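You operate a simulated robot arm through the tools that you are given. There is no shell and no other tool.

Carry out the task below with a simulated two-armed robot. There is one attempt and no reset: what you move stays moved.

JOB
Stop the drip at the hex nut with the spanner marked 72.
Fine: close the valve by the red handwheel first, put the spanner back on its rest, then open the valve again; the wing screws, the other spanner and the other handwheel stay.

The check looks at the end state, three seconds after you hand in, the way a careful person would. Anything else that was tipped, shoved, dropped, spilled or broken makes it a failure.

ROBOT AND FRAMES
Two 7-joint arms with three-finger grippers on one trunk that stands fixed in place. Base frame: the origin is at the foot of the trunk, x ahead of it, y to its left, z up; the work surface is at about z = 860. Readings come in mm, rad, newtons and seconds.
The left shoulder is at [70, 165, 1163], the right one opposite. With the tool pointing down near the work surface each hand reaches from about 380 to 880 mm from the base axis, measured 20 degrees to its own side. Payload 3.91 kg a hand.
Tool frame (each hand has its own): the origin (TCP) lies between the finger pads and is the grasp point; the fingertips stand 30 mm ahead of it; z points along the fingers, y is the line along which they close. The gripper opens to 116 mm; its body begins 73 mm behind the TCP.
Orientation is that of the tool frame in the base frame, as a unit quaternion [x, y, z, w]. With the fingers straight down and closing along the base's y, the tool's x points along the base's -x, its y along +y and its z along -z.

CONTROLS
- The arms move only by the tool jog_arm. It takes "left_commands", "right_commands" or both (then of equal length, played together; a hand with none holds still); each is one flat list of numbers, 7 for each row, row after row: the shift along the base's x, y, z in mm, then the turn, a rotation vector about the base's x, y, z in degrees, then the opening, from 0 (shut) to 1 (fully open). In form: [x, y, z, rx, ry, rz, claw, x, y, z, rx, ry, rz, claw, ...]. A call has 1 to 20 rows; each row shifts and turns the commanded pose from where the row before left it. Rows are played at 5 a second. More than 50 mm and 0.15 rad between two rows, or a gripper value outside its range, and nothing of the call is played. Where a pose cannot be reached the arm comes as near as it can. A force on the tool above 50 N (or 10 N above the force at the start of the call, whichever is more), or a blocked arm, ends the call early, and 0.2 s more pass. Each finger travels about 153 mm/s and halts on what it meets, pressing with about 24 N; the grip force reading is that of the motor and also rises with nothing between the fingers. The clock runs only during rows and for 0.2 s after the last one: add rows that do not move to give the fingers time. It gives the time, the measured TCP pose, the force on the tool (base axes), the opening and the grip force at its end, in the units of the frame above (readings bear some noise), with the torque about the TCP (base axes, N m) and any sound that the robot's microphone picked up.
- Cameras (640 x 400 px; columns grow to the right, rows downward): "scene" is now at [121.9, -52.2, 1487.7]; the picture's right is [-0.60, -0.80, 0.00], its down [-0.42, 0.32, -0.85] and it looks along [0.68, -0.51, -0.53] (base axes); focal length 304 px, centre (320, 200). "left" rides on the left gripper at [75, 17, -88] in its tool frame; the picture's right is [-0.22, 0.97, 0.00], its down [-0.70, -0.16, -0.70] and it looks along [-0.68, -0.16, 0.71] (tool axes); focal length 247 px, centre (320, 200). "right" rides on the right gripper at [52, 56, -88] in its tool frame; the picture's right is [-0.73, 0.68, 0.00], its down [-0.49, -0.52, -0.70] and it looks along [-0.48, -0.51, 0.71] (tool axes); focal length 247 px, centre (320, 200).
- capture(camera): a new picture of that camera. It takes no simulated time.
- slide_trunk(by): slides the trunk up (or, below 0, down) by that many mm; the arms and the scene camera ride with it, the base frame stays. It gives what a move gives, with no picture.
- turn_head(pan, tilt): turns the head with the scene camera to pan (to the left, within 1.501 rad either way) and tilt (down, from -0.506 to 1.204), counted from straight ahead of the robot. It gives what a move gives.
- pixel_to_xyz(camera, pixels): for up to 12 pixels [column, row] of the newest picture of that camera ("zoom" is the newest enlarged one), the place [x, y, z] in the base frame of the surface seen there, good to about 2 mm. It takes no simulated time.
- close_up(camera, box): a new picture of the part [left, top, right, bottom] of that camera's present view, enlarged. It takes no simulated time.
- sign_off(): hands the job in; it is judged then, once.

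Open the grippers and draw the arms clear of the work before you hand the job in, unless the task says otherwise.

The tools are called after "Emit:" by a JSON object that holds its "fn" and its "kwargs". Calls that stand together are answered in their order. jog_arm: Moves the arms, as the interface text tells. Its arguments: {"type":"object","properties":{"left_commands":{"type":"array","items":{"type":"number"}},"right_commands":{"type":"array","items":{"type":"number"}}},"required":[]} The other tools are called the same way: slide_trunk (by) moves the trunk up or down; turn_head (pan, tilt) turns the head that bears the scene camera; capture (camera) takes a picture; pixel_to_xyz (camera, pixels) gives the place of the surface under pixels of a picture; close_up (camera, box) takes an enlarged picture of a part of a camera's view; sign_off () hands the job in.

At the start:

```text
time_s: 0.0
left_position: [512.6, -11.9, 1239.5]
left_orientation: [0.0, 1.0, 0.0, 0.0]
left_wrist_force: [-0.1, -0.5, 0.5]
left_torque: [-0.02, -0.01, 0.04]
left_gripper_width: 116.1
left_finger_force: 0.0
right_position: [428.6, -519.2, 1190.6]
right_orientation: [0.0, 1.0, 0.0, 0.0]
right_wrist_force: [-0.2, 0.1, 0.2]
right_torque: [-0.03, -0.01, -0.05]
right_gripper_width: 116.2
right_finger_force: 0.1
trunk travel left (down, up): [-700.0, 140.0]
head pan, tilt (commanded): [-0.644, 0.553]
```

scene: 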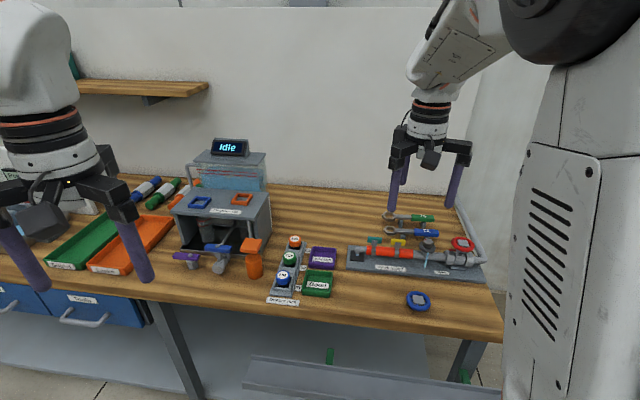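
right: 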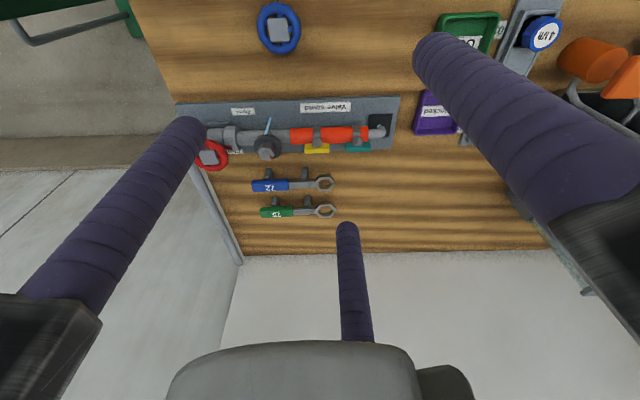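
left: 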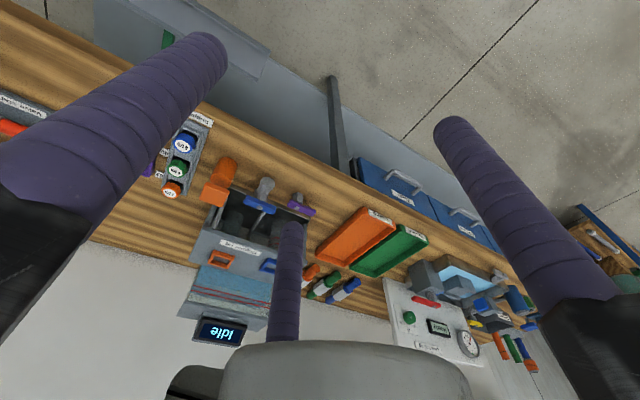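

The pictures show the pipe rig near scene pixel (415,255), with spanners behind it and a red handwheel at (463,243). I take close-ups to read the details.

Emit:
{"fn": "close_up", "kwargs": {"camera": "scene", "box": [330, 200, 500, 310]}}

Emit:
{"fn": "close_up", "kwargs": {"camera": "right", "box": [170, 80, 410, 230]}}

```text
3.64 times, centred on (415, 255) of scene
```

zoom: 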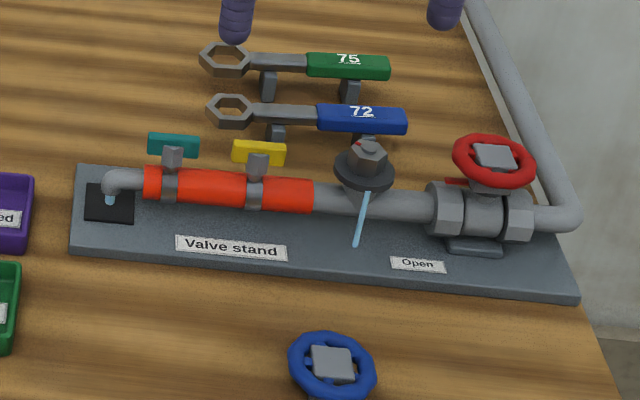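

```text
2.67 times, centred on (290, 155) of right
```

zoom: 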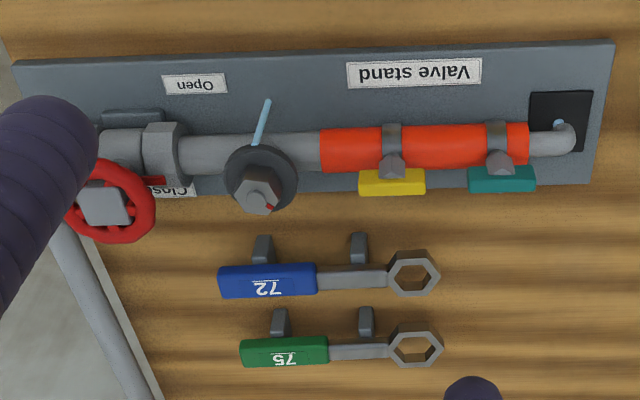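

The close-ups show the 72 spanner (blue handle), the nut with a red mark, the "Open" label in front and a "Closed" label behind. I take the coordinates of these parts.

Emit:
{"fn": "pixel_to_xyz", "kwargs": {"camera": "zoom", "pixels": [[265, 280], [350, 276], [412, 258], [412, 272], [262, 250], [358, 245], [258, 188], [240, 200], [105, 205], [155, 180], [125, 235], [282, 350]]}}

Emit:
{"fn": "capture", "kwargs": {"camera": "scene"}}

Emit:
{"fn": "pixel_to_xyz", "kwargs": {"camera": "scene", "pixels": [[463, 243], [429, 242], [427, 233], [393, 230], [410, 232], [430, 233], [390, 215], [425, 218], [428, 250], [460, 260], [418, 300], [480, 262]]}}

```text
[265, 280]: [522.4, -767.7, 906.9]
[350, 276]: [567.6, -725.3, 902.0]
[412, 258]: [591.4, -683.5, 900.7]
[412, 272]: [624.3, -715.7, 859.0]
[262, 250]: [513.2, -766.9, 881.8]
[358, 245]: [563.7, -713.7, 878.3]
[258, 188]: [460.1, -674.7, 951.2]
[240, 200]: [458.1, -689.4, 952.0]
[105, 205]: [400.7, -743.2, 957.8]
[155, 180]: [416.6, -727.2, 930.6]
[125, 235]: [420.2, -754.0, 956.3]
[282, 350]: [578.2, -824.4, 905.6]
```

```text
taken
```

scene: 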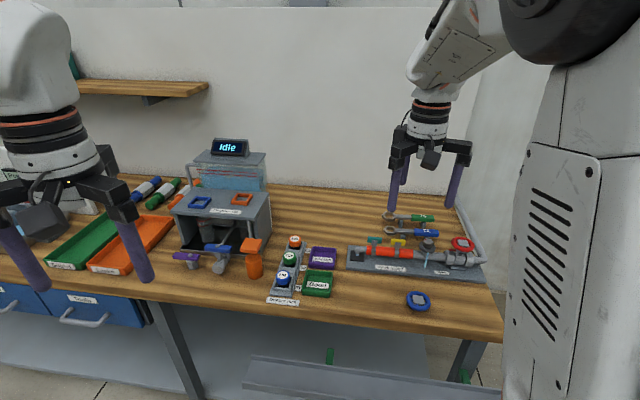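

```text
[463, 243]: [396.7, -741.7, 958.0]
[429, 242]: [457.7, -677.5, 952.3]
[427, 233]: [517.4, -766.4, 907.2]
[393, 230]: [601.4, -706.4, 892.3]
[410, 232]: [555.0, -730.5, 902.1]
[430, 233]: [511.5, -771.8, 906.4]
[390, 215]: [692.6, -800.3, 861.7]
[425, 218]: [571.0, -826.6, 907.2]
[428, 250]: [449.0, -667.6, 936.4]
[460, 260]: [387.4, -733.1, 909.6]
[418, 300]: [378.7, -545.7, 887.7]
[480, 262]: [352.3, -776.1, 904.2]
```

Coordinates read well: nut near (458,-681,952), wheel near (400,-743,957), spanner 72 from (515,-770) to about (600,-697). I turn the head towards the rig to see more.

Emit:
{"fn": "turn_head", "kwargs": {"pan": -0.85, "tilt": 0.7}}

Emit:
{"fn": "capture", "kwargs": {"camera": "scene"}}

```text
time_s: 0.7
left_position: [513.3, -12.4, 1238.8]
left_orientation: [0.0, 1.0, 0.001, 0.0]
left_wrist_force: [1.2, 1.1, -0.6]
left_torque: [0.0, 0.02, 0.01]
left_gripper_width: 116.3
left_finger_force: 0.0
right_position: [427.6, -520.7, 1190.7]
right_orientation: [0.0, 1.0, 0.0, 0.001]
right_wrist_force: [-0.9, -0.2, -0.2]
right_torque: [0.0, -0.02, 0.03]
right_gripper_width: 115.9
right_finger_force: 0.1
trunk travel left (down, up): [-700.0, 140.0]
head pan, tilt (commanded): [-0.85, 0.7]
```

```text
taken
```

scene: 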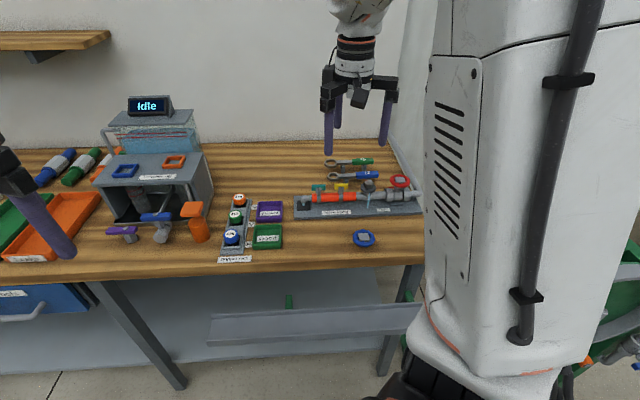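

The rig now lies at (290–425, 155–220) in the scene. I zoom in on it.

Emit:
{"fn": "close_up", "kwargs": {"camera": "scene", "box": [350, 150, 430, 220]}}

Emit:
{"fn": "close_up", "kwargs": {"camera": "scene", "box": [280, 145, 400, 225]}}

```text
5.71 times, centred on (390, 185) of scene
```

zoom: 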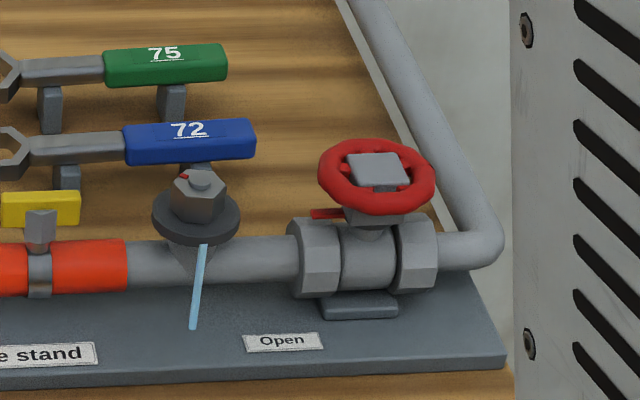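

```text
5.00 times, centred on (340, 185) of scene
```

zoom: 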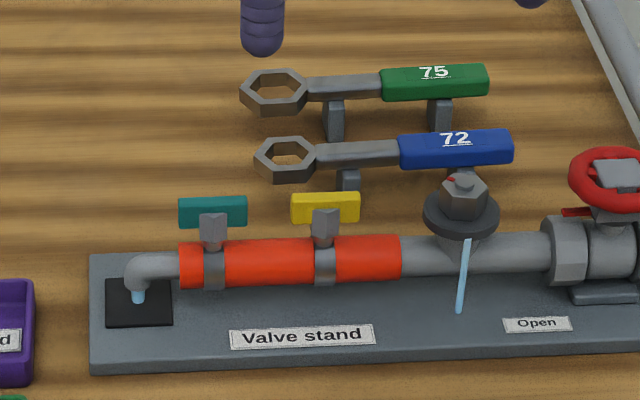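

I move the right hand to view the handwheel from nearby (TCP about (335,-670,1060), well above everything), keeping the gripper open.

Emit:
{"fn": "jog_arm", "kwargs": {"right_commands": [-23, -38, -33, 0, 0, 0, 1, -23, -38, -33, 0, 0, 0, 1, -23, -38, -33, 0, 0, 0, 1, -23, -38, -33, 0, 0, 0, 1, 0, 0, 0, 0, 0, 0, 1, 0, 0, 0, 0, 0, 0, 1]}}

Emit:
{"fn": "capture", "kwargs": {"camera": "right"}}

```text
refused: row 1 steps farther than a row can; nothing moved
```

```text
taken
```

right: 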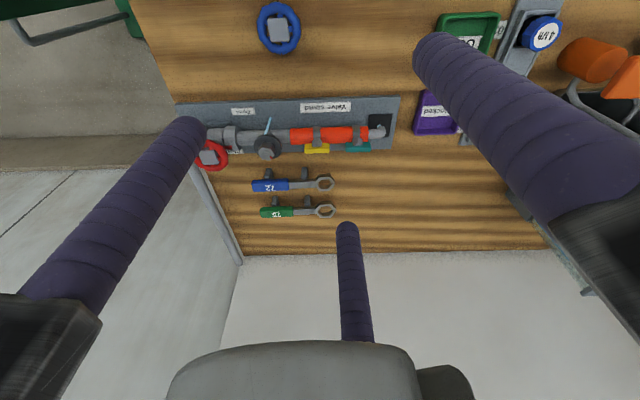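

The step norm was over 50 mm (about 55), so nothing moved. I use smaller rows.

Emit:
{"fn": "jog_arm", "kwargs": {"right_commands": [-18, -30, -26, 0, 0, 0, 1, -18, -30, -26, 0, 0, 0, 1, -18, -30, -26, 0, 0, 0, 1, -18, -30, -26, 0, 0, 0, 1, -18, -30, -26, 0, 0, 0, 1, 0, 0, 0, 0, 0, 0, 1, 0, 0, 0, 0, 0, 0, 1]}}

Emit:
{"fn": "capture", "kwargs": {"camera": "right"}}

```text
time_s: 2.3
left_position: [512.7, -12.6, 1238.1]
left_orientation: [-0.001, 1.0, 0.0, 0.0]
left_wrist_force: [-0.8, -0.2, 0.6]
left_torque: [0.01, -0.02, -0.01]
left_gripper_width: 115.9
left_finger_force: 0.1
right_position: [337.4, -670.8, 1059.1]
right_orientation: [0.0, 1.0, 0.0, 0.0]
right_wrist_force: [-0.2, -0.9, -0.6]
right_torque: [0.0, 0.01, 0.03]
right_gripper_width: 116.1
right_finger_force: 0.1
trunk travel left (down, up): [-700.0, 140.0]
head pan, tilt (commanded): [-0.85, 0.7]
```

```text
taken
```

right: 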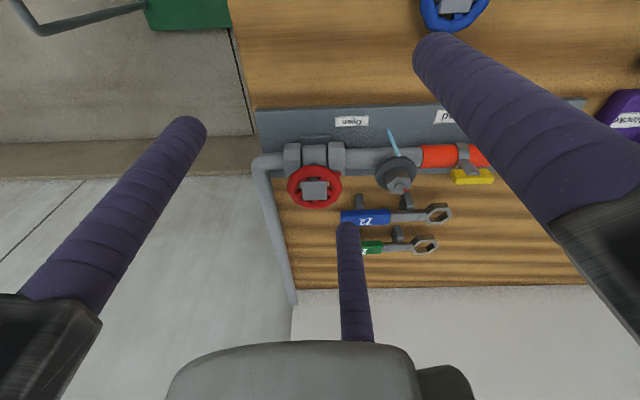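

The wheel is at (315,187), nut at (397,180). I zoom on this part.

Emit:
{"fn": "close_up", "kwargs": {"camera": "right", "box": [240, 95, 460, 265]}}

Emit:
{"fn": "pixel_to_xyz", "kwargs": {"camera": "zoom", "pixels": [[215, 275], [222, 215], [150, 275], [290, 275], [222, 310], [320, 80], [455, 258], [470, 275], [235, 165], [130, 180], [300, 180], [450, 110]]}}

```text
2.35 times, centred on (350, 180) of right
```

zoom: 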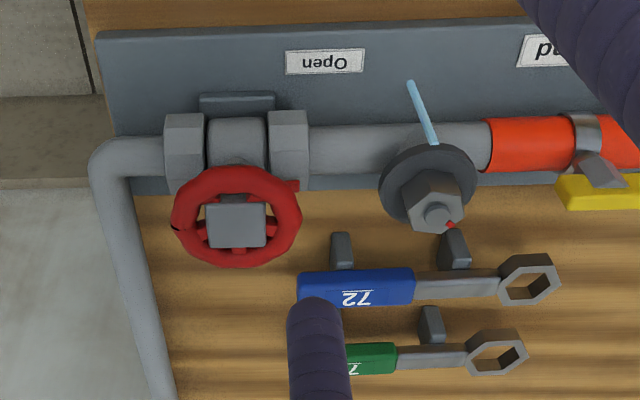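

```text
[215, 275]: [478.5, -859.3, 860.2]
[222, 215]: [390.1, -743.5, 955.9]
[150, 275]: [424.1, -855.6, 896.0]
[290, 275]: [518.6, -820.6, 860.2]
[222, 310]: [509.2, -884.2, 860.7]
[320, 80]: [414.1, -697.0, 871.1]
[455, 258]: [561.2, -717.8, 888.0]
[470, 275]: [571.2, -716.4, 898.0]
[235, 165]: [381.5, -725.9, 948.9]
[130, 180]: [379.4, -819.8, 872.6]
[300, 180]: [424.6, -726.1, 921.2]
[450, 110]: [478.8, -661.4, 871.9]
```

I sample wheel rim, hub and nut points from this zoom.

Emit:
{"fn": "pixel_to_xyz", "kwargs": {"camera": "zoom", "pixels": [[237, 225], [179, 215], [295, 215], [237, 177], [237, 260], [292, 186], [437, 215], [435, 190], [400, 200], [450, 225], [418, 195], [465, 200]]}}

Emit:
{"fn": "pixel_to_xyz", "kwargs": {"camera": "zoom", "pixels": [[303, 290], [410, 285], [356, 285], [356, 272], [455, 283], [505, 275], [550, 280], [527, 258], [545, 262], [515, 300], [345, 245], [455, 240]]}}

```text
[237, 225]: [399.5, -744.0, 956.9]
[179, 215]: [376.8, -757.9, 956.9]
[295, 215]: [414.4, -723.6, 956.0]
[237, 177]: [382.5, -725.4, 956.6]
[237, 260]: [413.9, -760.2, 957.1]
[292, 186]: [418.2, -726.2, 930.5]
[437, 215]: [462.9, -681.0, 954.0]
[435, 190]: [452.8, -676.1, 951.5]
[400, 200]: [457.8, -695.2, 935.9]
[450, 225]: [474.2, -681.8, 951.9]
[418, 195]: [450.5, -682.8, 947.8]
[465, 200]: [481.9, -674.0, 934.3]
```

```text
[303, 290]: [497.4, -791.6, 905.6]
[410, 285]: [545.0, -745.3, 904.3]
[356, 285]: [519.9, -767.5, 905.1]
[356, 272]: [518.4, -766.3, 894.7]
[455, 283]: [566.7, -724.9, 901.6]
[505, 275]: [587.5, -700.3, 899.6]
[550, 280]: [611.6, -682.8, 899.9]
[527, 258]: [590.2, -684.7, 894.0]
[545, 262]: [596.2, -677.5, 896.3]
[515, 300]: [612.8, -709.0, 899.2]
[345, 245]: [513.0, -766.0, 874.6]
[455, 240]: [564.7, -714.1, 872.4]
```

The wheel centre is about (398,-742.5) with top z=957, and the pointer at z=930 lies along the pipe. I move the hand to a view that shows the "Closed" label and close the gripper halfway on the way, to learn how the fingers travel.

Emit:
{"fn": "jog_arm", "kwargs": {"right_commands": [20, 25, 20, 0, 0, 0, 0.5, 20, 25, 20, 0, 0, 0, 0.5, 20, 20, 0, 0, 0, 0, 0.5, 0, 0, 0, 0, 0, 0, 0.5, 0, 0, 0, 0, 0, 0, 0.5]}}

Emit:
{"fn": "capture", "kwargs": {"camera": "right"}}

Emit:
{"fn": "close_up", "kwargs": {"camera": "right", "box": [220, 95, 400, 215]}}

```text
time_s: 3.5
left_position: [512.8, -11.0, 1238.3]
left_orientation: [0.0, 1.0, 0.0, 0.001]
left_wrist_force: [-0.4, 0.7, 0.4]
left_torque: [0.04, 0.0, 0.03]
left_gripper_width: 116.3
left_finger_force: 0.2
right_position: [396.8, -599.5, 1100.3]
right_orientation: [-0.001, 1.0, 0.0, 0.0]
right_wrist_force: [-0.1, 0.4, 0.6]
right_torque: [0.02, -0.01, -0.01]
right_gripper_width: 58.1
right_finger_force: 0.1
trunk travel left (down, up): [-700.0, 140.0]
head pan, tilt (commanded): [-0.85, 0.7]
```

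```text
taken
```

right: 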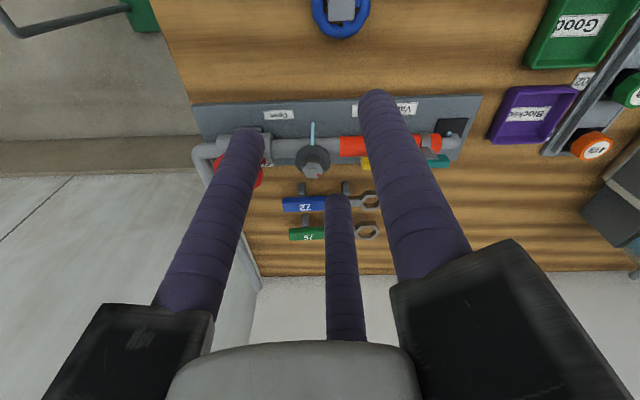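

```text
3.33 times, centred on (310, 155) of right
```

zoom: 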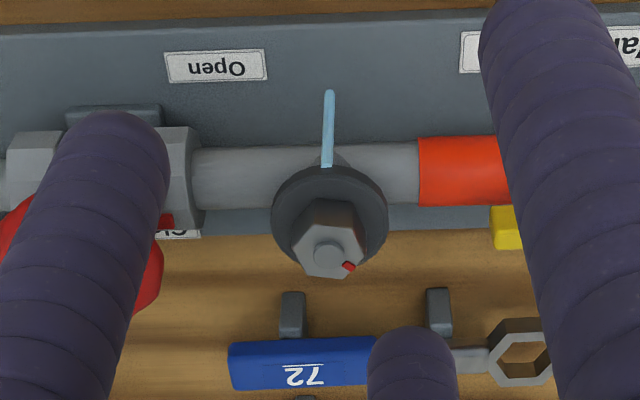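

The fingers close concentrically (three around the axis). Now I zoom on the nut and flange to see marks, and on the partly hidden label near (270,160).

Emit:
{"fn": "close_up", "kwargs": {"camera": "right", "box": [285, 115, 345, 185]}}

Emit:
{"fn": "close_up", "kwargs": {"camera": "scene", "box": [355, 170, 385, 195]}}

```text
5.71 times, centred on (315, 150) of right
```

zoom: 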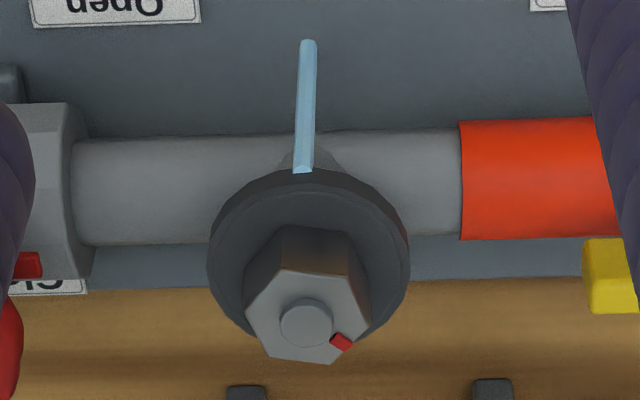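

```text
16.00 times, centred on (370, 182) of scene
```

zoom: 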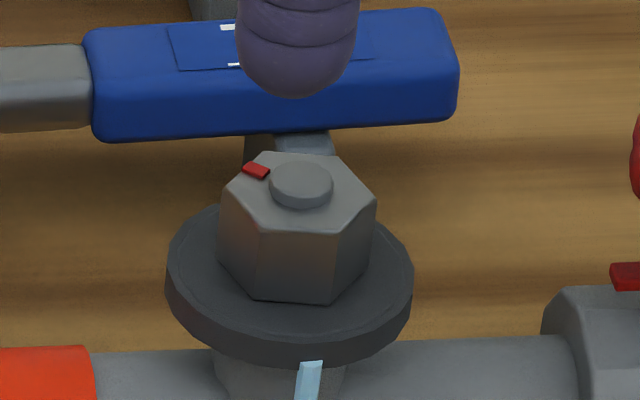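

The nut is a vertical hex with a red mark on one top corner. I query the top corners of the nut in this zoom.

Emit:
{"fn": "pixel_to_xyz", "kwargs": {"camera": "zoom", "pixels": [[300, 175], [255, 170], [270, 158], [334, 160], [370, 196], [333, 230], [264, 226], [228, 190], [300, 265], [355, 240], [240, 240], [290, 340]]}}

Emit:
{"fn": "pixel_to_xyz", "kwargs": {"camera": "zoom", "pixels": [[190, 240], [395, 260], [250, 320], [360, 320], [258, 300], [330, 303], [220, 260], [300, 200], [350, 180], [310, 150], [240, 185], [285, 215]]}}

```text
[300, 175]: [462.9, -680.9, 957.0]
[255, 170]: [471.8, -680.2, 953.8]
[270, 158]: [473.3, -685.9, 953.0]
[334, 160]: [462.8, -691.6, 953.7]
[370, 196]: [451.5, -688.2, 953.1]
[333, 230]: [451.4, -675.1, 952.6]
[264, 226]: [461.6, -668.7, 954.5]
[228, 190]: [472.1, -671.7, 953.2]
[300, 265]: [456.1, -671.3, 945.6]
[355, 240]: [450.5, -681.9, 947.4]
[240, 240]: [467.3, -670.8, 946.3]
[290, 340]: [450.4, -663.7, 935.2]
```

```text
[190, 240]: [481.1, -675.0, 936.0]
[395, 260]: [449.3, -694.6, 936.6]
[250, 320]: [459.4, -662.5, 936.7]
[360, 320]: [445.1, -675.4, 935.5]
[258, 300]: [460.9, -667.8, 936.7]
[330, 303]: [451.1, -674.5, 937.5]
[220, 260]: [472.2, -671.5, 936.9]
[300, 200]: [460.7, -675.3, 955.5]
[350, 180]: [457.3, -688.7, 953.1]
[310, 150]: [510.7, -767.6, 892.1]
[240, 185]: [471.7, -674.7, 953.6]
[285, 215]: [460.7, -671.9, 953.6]
```

Nut centre is about (462,-680), top z=953.5, bottom 936.5, corners at about 35° mod 60°. Now I zoom on the ring of spanner 72 and its rests in the scene view.

Emit:
{"fn": "close_up", "kwargs": {"camera": "scene", "box": [320, 165, 386, 195]}}

Emit:
{"fn": "pixel_to_xyz", "kwargs": {"camera": "zoom", "pixels": [[100, 100], [200, 130], [250, 130], [320, 120], [380, 120], [440, 110], [500, 110], [560, 110], [60, 130], [160, 170], [240, 200], [460, 170]]}}

```text
9.70 times, centred on (353, 180) of scene
```

zoom: 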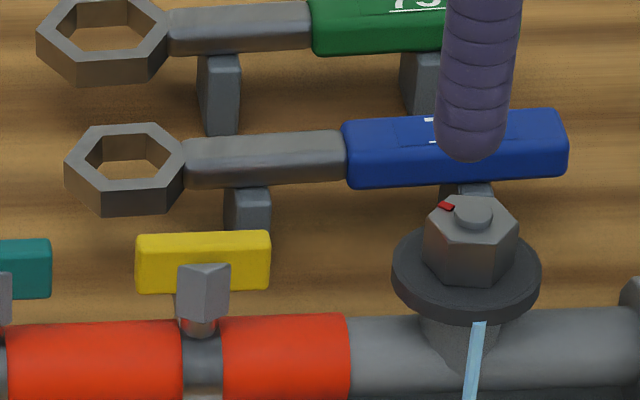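

```text
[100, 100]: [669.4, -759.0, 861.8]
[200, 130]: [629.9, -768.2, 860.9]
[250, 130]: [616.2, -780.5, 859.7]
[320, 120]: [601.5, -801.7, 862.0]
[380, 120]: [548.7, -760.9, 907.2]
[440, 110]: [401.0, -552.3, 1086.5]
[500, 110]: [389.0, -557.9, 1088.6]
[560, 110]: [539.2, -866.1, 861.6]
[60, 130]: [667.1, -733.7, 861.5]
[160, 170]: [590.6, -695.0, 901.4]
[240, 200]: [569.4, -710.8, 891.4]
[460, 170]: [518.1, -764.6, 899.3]
```

I query the ring's top outline points and inner hex edges, plus spanner shaft and handle.

Emit:
{"fn": "pixel_to_xyz", "kwargs": {"camera": "zoom", "pixels": [[69, 163], [90, 131], [160, 127], [182, 156], [166, 184], [100, 189], [84, 165], [98, 138], [152, 135], [170, 157], [154, 180], [104, 182]]}}

Emit:
{"fn": "pixel_to_xyz", "kwargs": {"camera": "zoom", "pixels": [[200, 145], [200, 160], [330, 138], [330, 155], [350, 130], [350, 150], [350, 175], [560, 120], [560, 135], [560, 165], [240, 230], [260, 230]]}}

```text
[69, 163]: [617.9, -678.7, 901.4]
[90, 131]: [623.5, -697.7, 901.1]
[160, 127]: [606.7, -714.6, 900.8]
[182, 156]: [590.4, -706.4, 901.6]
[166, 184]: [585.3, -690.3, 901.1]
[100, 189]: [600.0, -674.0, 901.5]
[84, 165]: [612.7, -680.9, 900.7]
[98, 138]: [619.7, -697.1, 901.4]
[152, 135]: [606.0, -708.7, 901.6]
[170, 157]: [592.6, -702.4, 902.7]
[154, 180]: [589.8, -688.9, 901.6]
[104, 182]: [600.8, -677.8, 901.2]
```

```text
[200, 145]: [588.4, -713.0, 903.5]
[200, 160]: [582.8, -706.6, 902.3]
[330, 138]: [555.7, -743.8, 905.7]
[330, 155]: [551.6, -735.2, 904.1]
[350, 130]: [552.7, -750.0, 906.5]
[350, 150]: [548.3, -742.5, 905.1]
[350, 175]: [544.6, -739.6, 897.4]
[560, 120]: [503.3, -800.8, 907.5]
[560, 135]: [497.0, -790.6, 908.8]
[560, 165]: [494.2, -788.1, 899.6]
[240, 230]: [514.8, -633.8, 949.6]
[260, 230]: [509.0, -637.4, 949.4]
```

The ring centre is about (604,-694), corners aligned with the handle axis (~44°), so the rig's yaw is ~44°. Next I refine the handwheel's centre from the scene camera.

Emit:
{"fn": "close_up", "kwargs": {"camera": "scene", "box": [380, 165, 425, 205]}}

Emit:
{"fn": "pixel_to_xyz", "kwargs": {"camera": "zoom", "pixels": [[320, 200], [250, 200], [280, 150], [380, 200], [320, 240], [150, 240], [420, 130], [200, 130], [300, 120], [400, 220], [240, 250], [300, 260]]}}

```text
10.00 times, centred on (402, 185) of scene
```

zoom: 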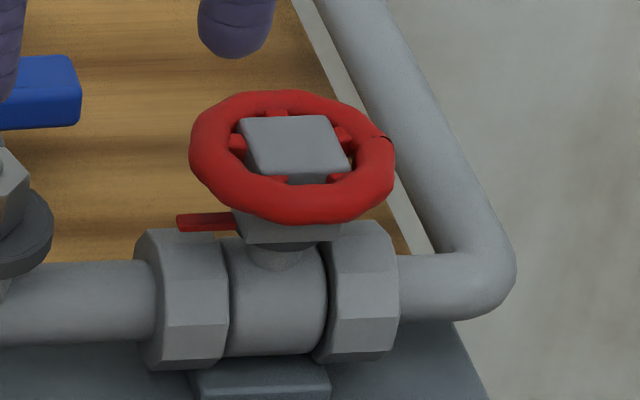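

```text
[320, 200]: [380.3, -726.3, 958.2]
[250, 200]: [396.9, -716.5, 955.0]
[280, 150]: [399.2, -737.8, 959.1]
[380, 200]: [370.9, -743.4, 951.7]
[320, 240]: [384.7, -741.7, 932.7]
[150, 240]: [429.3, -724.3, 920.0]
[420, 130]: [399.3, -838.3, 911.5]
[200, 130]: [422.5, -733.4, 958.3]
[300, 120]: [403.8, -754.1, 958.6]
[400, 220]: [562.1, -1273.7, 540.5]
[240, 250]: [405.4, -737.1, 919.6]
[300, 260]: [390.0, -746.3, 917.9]
```

I sample crest points around the rim to fit its centre.

Emit:
{"fn": "pixel_to_xyz", "kwargs": {"camera": "zoom", "pixels": [[208, 140], [374, 150], [270, 100], [300, 200], [232, 182], [345, 115], [225, 112], [355, 185], [270, 140], [320, 140], [290, 125], [300, 165]]}}

Emit:
{"fn": "pixel_to_xyz", "kwargs": {"camera": "zoom", "pixels": [[183, 222], [230, 222], [180, 215], [193, 150], [390, 160], [300, 215], [252, 125], [328, 120], [346, 168], [268, 175], [110, 300], [50, 300]]}}

```text
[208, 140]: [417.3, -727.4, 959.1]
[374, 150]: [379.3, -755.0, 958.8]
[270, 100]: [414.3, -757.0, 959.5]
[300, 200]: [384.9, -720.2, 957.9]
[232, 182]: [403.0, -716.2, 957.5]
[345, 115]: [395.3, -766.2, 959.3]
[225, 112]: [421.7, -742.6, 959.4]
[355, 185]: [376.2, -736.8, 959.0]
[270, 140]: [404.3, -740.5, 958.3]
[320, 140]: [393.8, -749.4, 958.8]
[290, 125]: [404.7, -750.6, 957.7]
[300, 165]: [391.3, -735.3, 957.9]
```

```text
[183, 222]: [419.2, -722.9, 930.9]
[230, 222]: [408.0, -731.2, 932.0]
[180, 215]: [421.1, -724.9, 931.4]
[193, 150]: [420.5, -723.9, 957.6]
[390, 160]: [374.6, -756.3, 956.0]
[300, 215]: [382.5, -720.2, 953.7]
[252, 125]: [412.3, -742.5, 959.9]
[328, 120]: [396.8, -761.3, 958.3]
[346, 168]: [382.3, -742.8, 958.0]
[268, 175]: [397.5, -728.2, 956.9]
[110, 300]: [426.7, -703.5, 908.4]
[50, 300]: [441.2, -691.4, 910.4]
```

The wheel's centre is about (398.5,-741.5), top z≈958, outer diameter about 58 mm. I bring the open-ish right hand above it with a yaw of +45°, still at z=1040.

Emit:
{"fn": "jog_arm", "kwargs": {"right_commands": [0.3, -23.7, -10, 0, 0, 7.5, 0.75, 0.3, -23.7, -10, 0, 0, 7.5, 0.75, 0.3, -23.7, -10, 0, 0, 7.5, 0.75, 0.3, -23.7, -10, 0, 0, 7.5, 0.75, 0.3, -23.7, -10, 0, 0, 7.5, 0.75, 0.2, -23.5, -10, 0, 0, 7.5, 0.75, 0, 0, 0, 0, 0, 0, 0.75, 0, 0, 0, 0, 0, 0, 0.75]}}

Emit:
{"fn": "capture", "kwargs": {"camera": "right"}}

Emit:
{"fn": "capture", "kwargs": {"camera": "scene"}}

```text
time_s: 5.3
left_position: [513.7, -11.5, 1238.5]
left_orientation: [0.0, 1.0, 0.0, 0.0]
left_wrist_force: [-0.3, -0.7, 0.3]
left_torque: [0.01, 0.03, 0.01]
left_gripper_width: 116.0
left_finger_force: 0.0
right_position: [400.0, -740.7, 1039.8]
right_orientation: [-0.382, 0.924, 0.0, 0.0]
right_wrist_force: [0.1, 0.1, 0.0]
right_torque: [-0.02, 0.02, 0.0]
right_gripper_width: 87.0
right_finger_force: 0.0
trunk travel left (down, up): [-700.0, 140.0]
head pan, tilt (commanded): [-0.85, 0.7]
```

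```text
taken
```

right: 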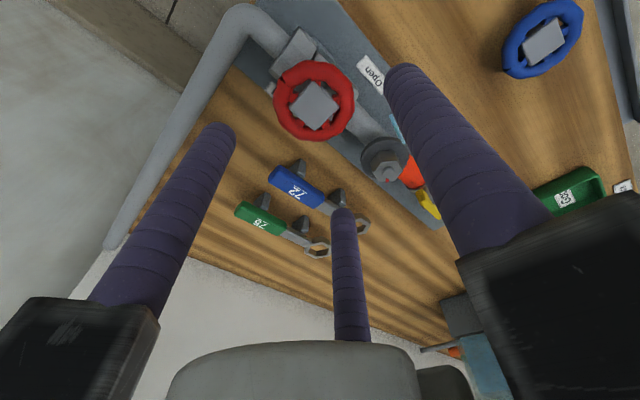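

```text
taken
```

scene: 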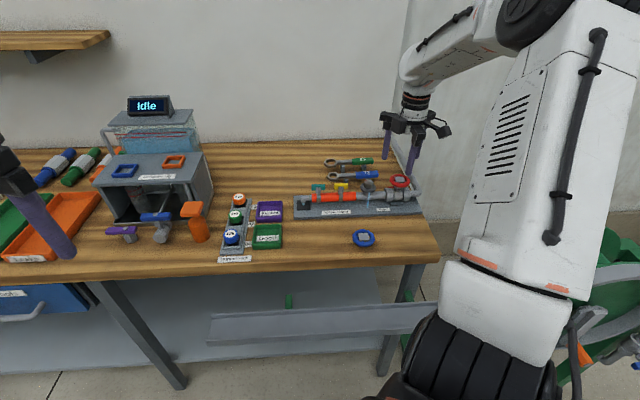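

The wheel is at (314,102) in the right picture. I cross-check its centre from this camera before descending.

Emit:
{"fn": "close_up", "kwargs": {"camera": "right", "box": [254, 40, 384, 160]}}

Emit:
{"fn": "pixel_to_xyz", "kwargs": {"camera": "right", "pixels": [[314, 104], [281, 96], [348, 106], [316, 69], [310, 133], [296, 73], [335, 130], [338, 80], [288, 122]]}}

```text
3.33 times, centred on (319, 100) of right
```

zoom: 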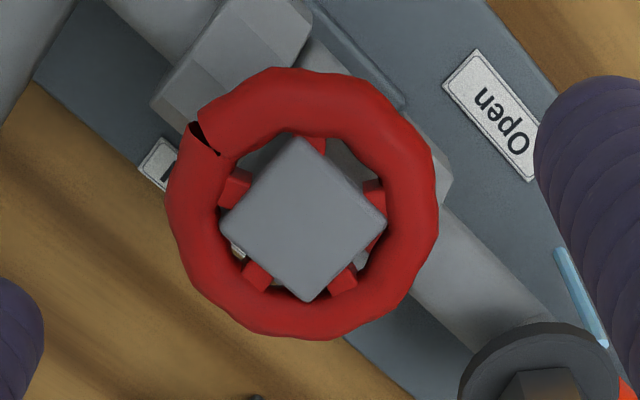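

```text
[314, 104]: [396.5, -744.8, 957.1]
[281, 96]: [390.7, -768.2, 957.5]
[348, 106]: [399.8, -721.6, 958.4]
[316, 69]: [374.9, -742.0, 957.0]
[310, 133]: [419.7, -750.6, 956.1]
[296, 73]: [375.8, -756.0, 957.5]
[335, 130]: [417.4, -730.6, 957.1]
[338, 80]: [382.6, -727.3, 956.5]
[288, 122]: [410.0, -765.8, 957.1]
```

The two cameras' estimates average (397.5,-742.7). I shift there and descend to z≈972 (tips at ≈942) with fingers at 87 mm, clear of the ~58 mm rim.

Emit:
{"fn": "jog_arm", "kwargs": {"right_commands": [-1, -1.2, -17, 0, 0, 0, 0.75, 0, 0, -17, 0, 0, 0, 0.75, 0, 0, -17, 0, 0, 0, 0.75, 0, 0, -17, 0, 0, 0, 0.75, 0, 0, 0, 0, 0, 0, 0.75]}}

Emit:
{"fn": "capture", "kwargs": {"camera": "right"}}

Emit:
{"fn": "close_up", "kwargs": {"camera": "scene", "box": [360, 110, 450, 215]}}

```text
time_s: 6.5
left_position: [512.9, -11.8, 1237.6]
left_orientation: [0.0, 1.0, -0.001, 0.0]
left_wrist_force: [0.0, 0.3, 0.0]
left_torque: [-0.02, -0.01, -0.02]
left_gripper_width: 116.3
left_finger_force: 0.0
right_position: [397.0, -742.2, 972.3]
right_orientation: [-0.383, 0.924, 0.0, 0.0]
right_wrist_force: [0.4, 0.0, -0.5]
right_torque: [-0.06, -0.01, 0.01]
right_gripper_width: 87.0
right_finger_force: 0.1
trunk travel left (down, up): [-700.0, 140.0]
head pan, tilt (commanded): [-0.85, 0.7]
```

```text
taken
```

right: 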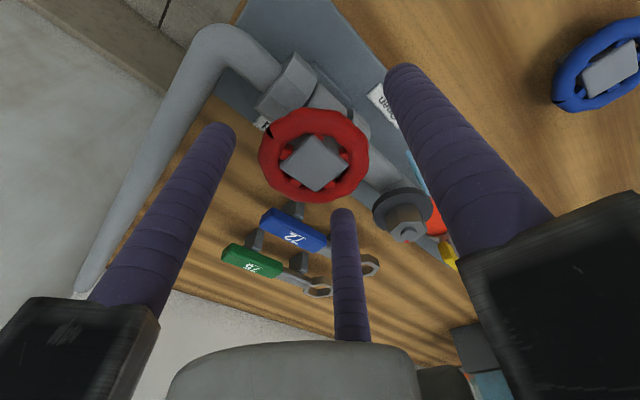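

```text
3.81 times, centred on (405, 162) of scene
```

zoom: 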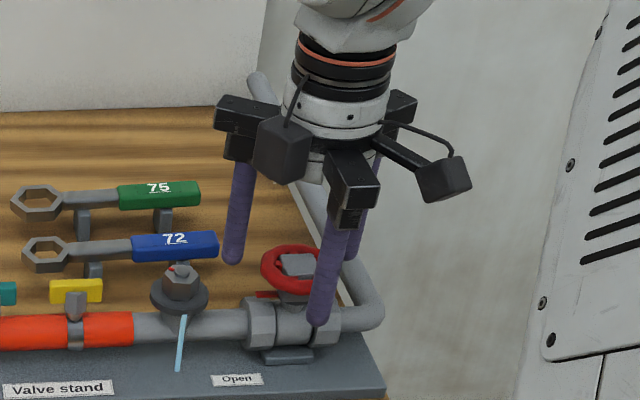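

The hub appears ~3 mm off the tool axis toward base (-1.9,-3.0). I shift by (-1.2,-1.8) and close partly to 66 mm to check symmetry around the rim.

Emit:
{"fn": "jog_arm", "kwargs": {"right_commands": [-1.2, -1.8, 0, 0, 0, 0, 0.65, 0, 0, 0, 0, 0, 0, 0.57, 0, 0, 0, 0, 0, 0, 0.57]}}

Emit:
{"fn": "capture", "kwargs": {"camera": "right"}}

Emit:
{"fn": "close_up", "kwargs": {"camera": "scene", "box": [375, 150, 430, 210]}}

```text
time_s: 7.3
left_position: [513.4, -11.6, 1238.0]
left_orientation: [0.0, 1.0, 0.001, 0.0]
left_wrist_force: [0.5, -0.4, 0.3]
left_torque: [-0.02, -0.05, -0.02]
left_gripper_width: 115.7
left_finger_force: 0.1
right_position: [398.2, -745.1, 971.2]
right_orientation: [-0.383, 0.924, 0.0, 0.0]
right_wrist_force: [0.5, 0.2, 0.4]
right_torque: [0.0, -0.01, 0.02]
right_gripper_width: 65.8
right_finger_force: 0.0
trunk travel left (down, up): [-700.0, 140.0]
head pan, tilt (commanded): [-0.85, 0.7]
```

```text
taken
```

right: 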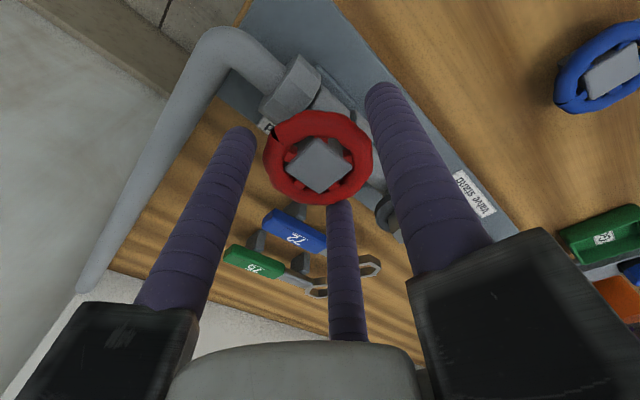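

```text
6.67 times, centred on (402, 180) of scene
```

zoom: 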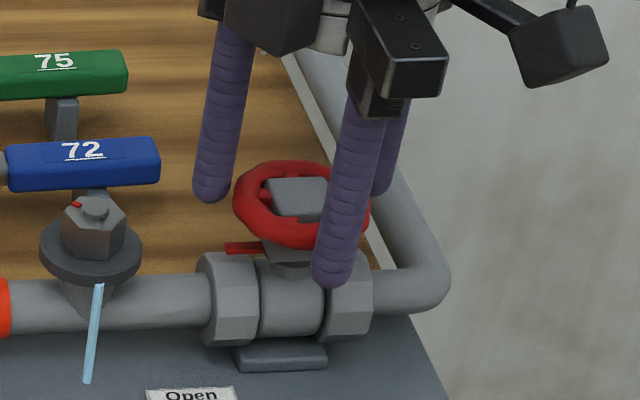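

The hub now sits at (319,165), matching the tool axis. I close on the rim.

Emit:
{"fn": "jog_arm", "kwargs": {"right_commands": [0, 0, 0, 0, 0, 0, 0.3, 0, 0, 0, 0, 0, 0, 0.3, 0, 0, 0, 0, 0, 0, 0.3]}}

Emit:
{"fn": "capture", "kwargs": {"camera": "right"}}

Emit:
{"fn": "close_up", "kwargs": {"camera": "scene", "box": [375, 150, 430, 210]}}

```text
time_s: 8.1
left_position: [512.3, -12.1, 1239.0]
left_orientation: [0.001, 1.0, 0.0, 0.0]
left_wrist_force: [-0.2, -0.1, -0.9]
left_torque: [-0.02, 0.0, -0.02]
left_gripper_width: 116.1
left_finger_force: 0.0
right_position: [397.7, -744.6, 972.3]
right_orientation: [-0.383, 0.924, 0.0, 0.0]
right_wrist_force: [2.1, -2.4, 1.5]
right_torque: [-0.01, -0.07, -0.01]
right_gripper_width: 57.4
right_finger_force: 24.3
trunk travel left (down, up): [-700.0, 140.0]
head pan, tilt (commanded): [-0.85, 0.7]
```

```text
taken
```

right: 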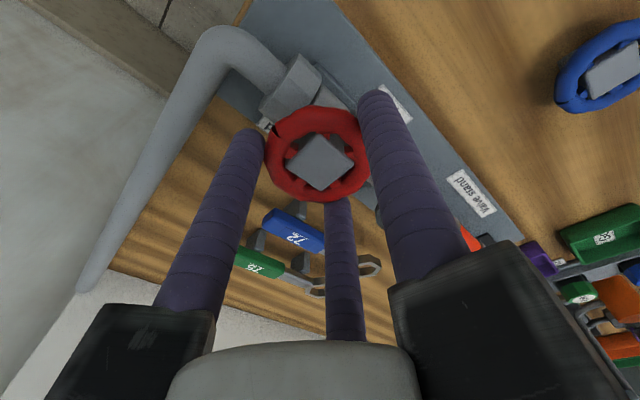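

```text
6.67 times, centred on (402, 180) of scene
```

zoom: 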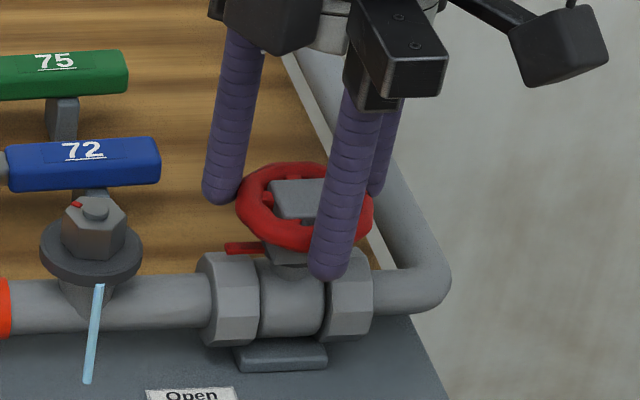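

The grip holds the rim (57 mm, 24 N) with little side force. I turn clockwise by 30° first and check pointer and torque.

Emit:
{"fn": "jog_arm", "kwargs": {"right_commands": [0, 0, 0, 0, 0, -6, 0.3, 0, 0, 0, 0, 0, -6, 0.3, 0, 0, 0, 0, 0, -6, 0.3, 0, 0, 0, 0, 0, -6, 0.3, 0, 0, 0, 0, 0, -6, 0.3, 0, 0, 0, 0, 0, 0, 0.3]}}

Emit:
{"fn": "close_up", "kwargs": {"camera": "scene", "box": [360, 150, 430, 220]}}

Emit:
{"fn": "capture", "kwargs": {"camera": "right"}}

```text
time_s: 9.5
left_position: [514.2, -11.2, 1237.9]
left_orientation: [-0.001, 1.0, 0.0, 0.0]
left_wrist_force: [0.4, -1.0, 0.1]
left_torque: [0.01, 0.03, -0.01]
left_gripper_width: 115.8
left_finger_force: 0.1
right_position: [397.7, -745.3, 972.2]
right_orientation: [-0.129, 0.992, 0.0, 0.0]
right_wrist_force: [5.9, -2.9, 2.9]
right_torque: [0.0, -0.27, 0.05]
right_gripper_width: 56.9
right_finger_force: 23.9
trunk travel left (down, up): [-700.0, 140.0]
head pan, tilt (commanded): [-0.85, 0.7]
```

```text
5.71 times, centred on (395, 185) of scene
```

zoom: 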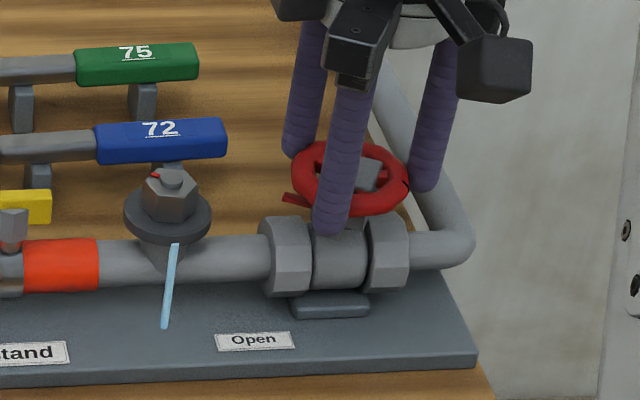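

```text
taken
```

right: 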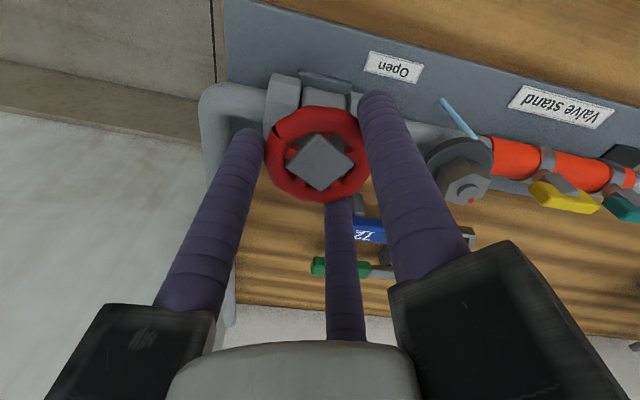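

The wheel followed: the pointer at zoom (293,197) swings towards the back, with low torque. I continue clockwise another 54°.

Emit:
{"fn": "jog_arm", "kwargs": {"right_commands": [0, 0, 0, 0, 0, -6, 0.3, 0, 0, 0, 0, 0, -6, 0.3, 0, 0, 0, 0, 0, -6, 0.3, 0, 0, 0, 0, 0, -6, 0.3, 0, 0, 0, 0, 0, -6, 0.3, 0, 0, 0, 0, 0, -6, 0.3, 0, 0, 0, 0, 0, -6, 0.3, 0, 0, 0, 0, 0, -6, 0.3, 0, 0, 0, 0, 0, -6, 0.3, 0, 0, 0, 0, 0, 0, 0.3]}}

Emit:
{"fn": "close_up", "kwargs": {"camera": "scene", "box": [350, 150, 430, 220]}}

Emit:
{"fn": "capture", "kwargs": {"camera": "right"}}

```text
time_s: 11.7
left_position: [513.9, -12.6, 1237.9]
left_orientation: [-0.001, 1.0, 0.001, -0.001]
left_wrist_force: [-0.4, 0.0, -0.1]
left_torque: [-0.01, 0.02, 0.03]
left_gripper_width: 116.0
left_finger_force: 0.0
right_position: [397.0, -745.3, 972.4]
right_orientation: [0.334, 0.943, 0.0, 0.0]
right_wrist_force: [11.1, -4.5, 2.1]
right_torque: [-0.21, -0.41, 0.02]
right_gripper_width: 57.0
right_finger_force: 23.6
trunk travel left (down, up): [-700.0, 140.0]
head pan, tilt (commanded): [-0.85, 0.7]
```

```text
5.71 times, centred on (390, 185) of scene
```

zoom: 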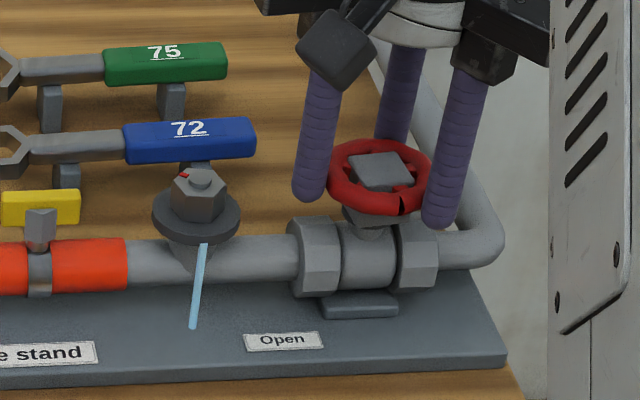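

```text
taken
```

right: 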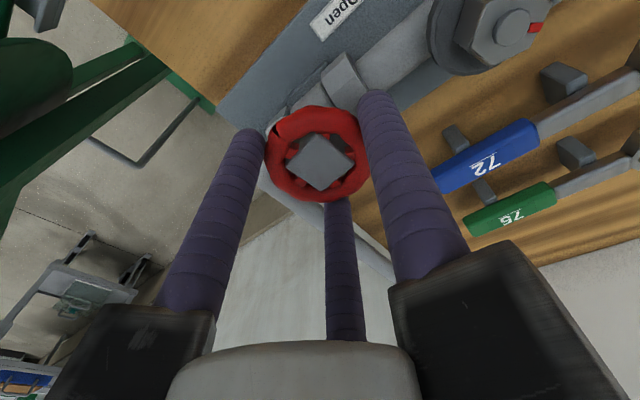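

84° turned; the jet at zoom (197,290) still flows and torque is low. I go on 12° in small steps and watch.

Emit:
{"fn": "jog_arm", "kwargs": {"right_commands": [0, 0, 0, 0, 0, -3, 0.3, 0, 0, 0, 0, 0, -3, 0.3, 0, 0, 0, 0, 0, -3, 0.3, 0, 0, 0, 0, 0, -3, 0.3, 0, 0, 0, 0, 0, 0, 0.3]}}

Emit:
{"fn": "close_up", "kwargs": {"camera": "scene", "box": [350, 150, 430, 220]}}

Emit:
{"fn": "close_up", "kwargs": {"camera": "right", "box": [240, 60, 400, 230]}}

```text
time_s: 12.9
left_position: [514.0, -12.5, 1238.4]
left_orientation: [-0.001, 1.0, 0.0, 0.0]
left_wrist_force: [-0.5, 0.4, 0.7]
left_torque: [-0.01, -0.03, 0.01]
left_gripper_width: 116.0
left_finger_force: 0.0
right_position: [398.9, -746.2, 971.7]
right_orientation: [0.431, 0.902, -0.001, 0.001]
right_wrist_force: [11.9, -7.7, 5.2]
right_torque: [-0.27, -0.52, 0.1]
right_gripper_width: 57.1
right_finger_force: 24.1
trunk travel left (down, up): [-700.0, 140.0]
head pan, tilt (commanded): [-0.85, 0.7]
```

```text
5.71 times, centred on (390, 185) of scene
```

zoom: 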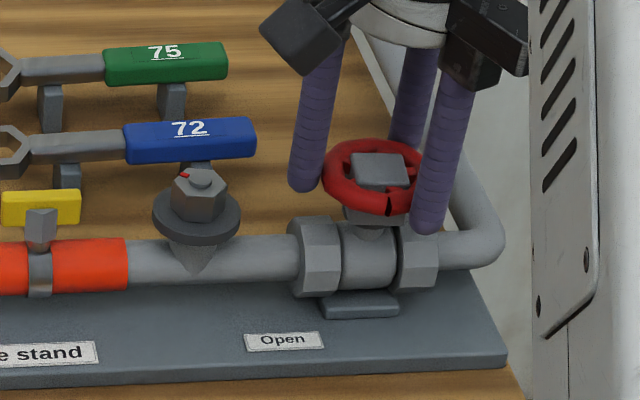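

```text
2.35 times, centred on (320, 145) of right
```

zoom: 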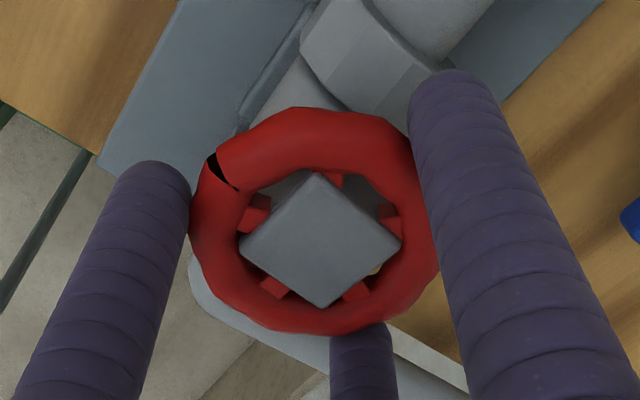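

The jet is gone after ~96°. I turn a few more degrees to feel whether there's a closed stop.

Emit:
{"fn": "jog_arm", "kwargs": {"right_commands": [0, 0, 0, 0, 0, -3, 0.3, 0, 0, 0, 0, 0, -3, 0.3, 0, 0, 0, 0, 0, 0, 0.3]}}

Emit:
{"fn": "close_up", "kwargs": {"camera": "scene", "box": [280, 145, 430, 225]}}

Emit:
{"fn": "close_up", "kwargs": {"camera": "right", "box": [240, 60, 400, 230]}}

```text
time_s: 13.7
left_position: [514.1, -11.2, 1239.1]
left_orientation: [0.0, 1.0, 0.0, -0.001]
left_wrist_force: [-0.1, -0.4, -0.6]
left_torque: [0.0, 0.0, -0.03]
left_gripper_width: 116.2
left_finger_force: 0.1
right_position: [399.5, -746.5, 972.2]
right_orientation: [0.477, 0.879, -0.001, 0.001]
right_wrist_force: [16.5, -10.6, 8.5]
right_torque: [-0.32, -0.73, 0.12]
right_gripper_width: 57.3
right_finger_force: 23.8
trunk travel left (down, up): [-700.0, 140.0]
head pan, tilt (commanded): [-0.85, 0.7]
```

```text
4.27 times, centred on (355, 185) of scene
```

zoom: 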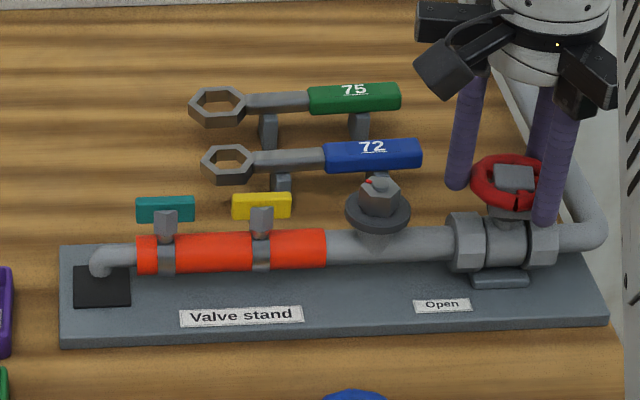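

```text
2.35 times, centred on (320, 145) of right
```

zoom: 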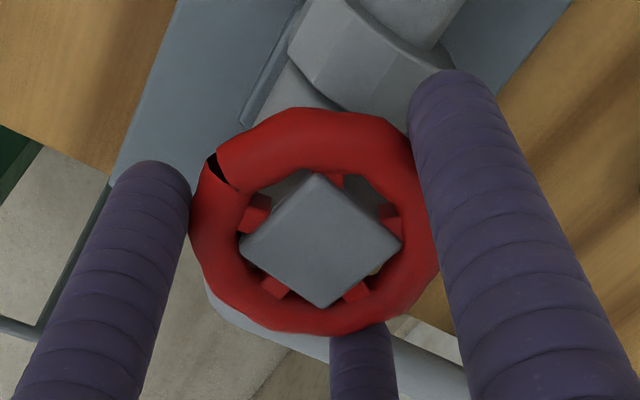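

Jet and spout are both dry after ~102°; only sideways strain from a small offset builds up. The valve is closed, so I release the wheel and rise straight up.

Emit:
{"fn": "jog_arm", "kwargs": {"right_commands": [0, 0, 0, 0, 0, 0, 0.5, 0, 0, 0, 0, 0, 0, 0.7, 0, 0, 0, 0, 0, 0, 0.7, 0, 0, 20, 0, 0, 0, 0.7, 0, 0, 30, 0, 0, 0, 0.7, 0, 0, 40, 0, 0, 0, 0.7, 0, 0, 40, 0, 0, 0, 0.7, 0, 0, 0, 0, 0, 0, 0.7]}}

Emit:
{"fn": "capture", "kwargs": {"camera": "right"}}

Emit:
{"fn": "close_up", "kwargs": {"camera": "scene", "box": [280, 145, 430, 225]}}

```text
time_s: 15.5
left_position: [512.7, -11.9, 1239.0]
left_orientation: [-0.001, 1.0, 0.0, 0.0]
left_wrist_force: [0.4, -0.3, 0.2]
left_torque: [0.0, 0.02, 0.01]
left_gripper_width: 115.9
left_finger_force: 0.1
right_position: [395.7, -745.2, 1101.1]
right_orientation: [0.477, 0.879, 0.0, 0.0]
right_wrist_force: [-0.7, -0.4, -0.1]
right_torque: [-0.01, -0.01, -0.01]
right_gripper_width: 81.2
right_finger_force: 0.0
trunk travel left (down, up): [-700.0, 140.0]
head pan, tilt (commanded): [-0.85, 0.7]
```

```text
taken
```

right: 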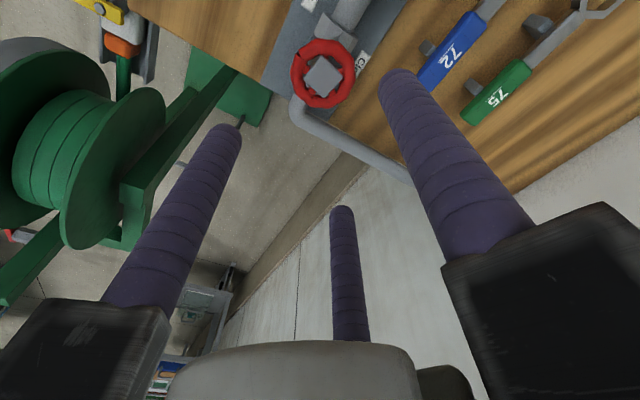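

```text
4.27 times, centred on (355, 185) of scene
```

zoom: 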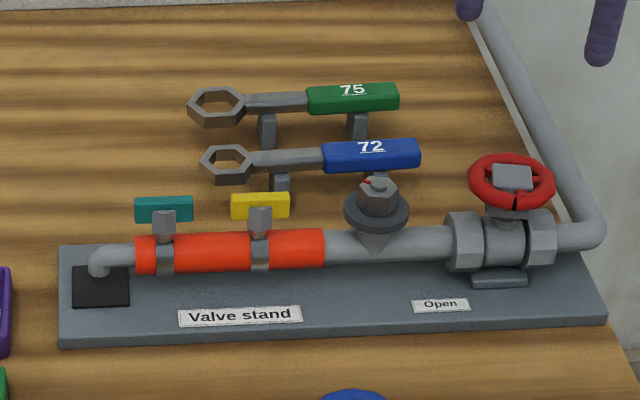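

The valve is closed and dry. Now I rotate the hand to yaw +44° (across the spanner handle) and move above spanner 72's handle, staying at z≈1030.

Emit:
{"fn": "jog_arm", "kwargs": {"right_commands": [9.5, -2, -5, 0, 0, 7.2, 0.7, 9.5, -2, -5, 0, 0, 7.2, 0.7, 9.5, -2, -5, 0, 0, 7.2, 0.7, 9.5, -2, -5, 0, 0, 7.2, 0.7, 9.5, -2, -5, 0, 0, 7.2, 0.7, 9.5, -2, -5, 0, 0, 7.2, 0.7, 9.5, -2, -5, 0, 0, 7.2, 0.7, 9.5, -2, -5, 0, 0, 7.2, 0.7, 9.5, -2, -5, 0, 0, 7.2, 0.7, 9.5, -2, -5, 0, 0, 7.2, 0.7, 9.5, -2, -5, 0, 0, 7.2, 0.7, 9.5, -2, -5, 0, 0, 7.2, 0.7, 9.5, -2, -5, 0, 0, 7.2, 0.7, 9.5, -2, -5, 0, 0, 7.4, 0.7, 0, 0, 0, 0, 0, 0, 0.7]}}

Emit:
{"fn": "capture", "kwargs": {"camera": "right"}}

Emit:
{"fn": "capture", "kwargs": {"camera": "scene"}}

```text
time_s: 18.7
left_position: [513.2, -13.3, 1237.5]
left_orientation: [0.0, 1.0, 0.0, 0.0]
left_wrist_force: [-0.7, -0.1, -0.7]
left_torque: [-0.05, -0.04, 0.01]
left_gripper_width: 116.2
left_finger_force: 0.0
right_position: [528.8, -772.7, 1032.0]
right_orientation: [-0.375, 0.927, 0.0, -0.001]
right_wrist_force: [-0.2, 0.2, 0.0]
right_torque: [0.04, 0.0, -0.01]
right_gripper_width: 81.1
right_finger_force: 0.0
trunk travel left (down, up): [-700.0, 140.0]
head pan, tilt (commanded): [-0.85, 0.7]
```

```text
taken
```

right: 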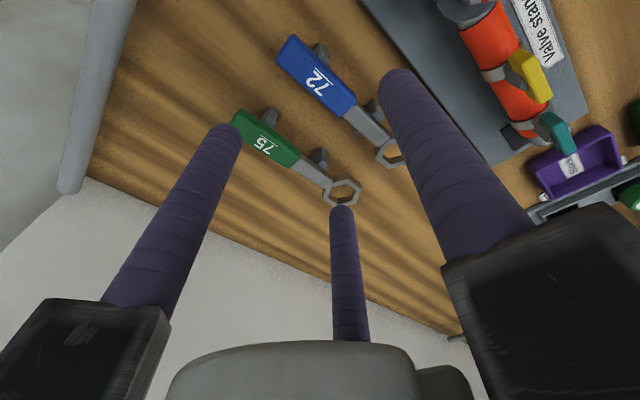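

```text
taken
```

scene: 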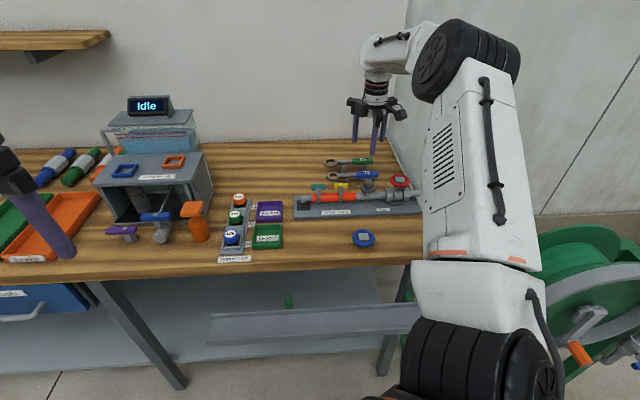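

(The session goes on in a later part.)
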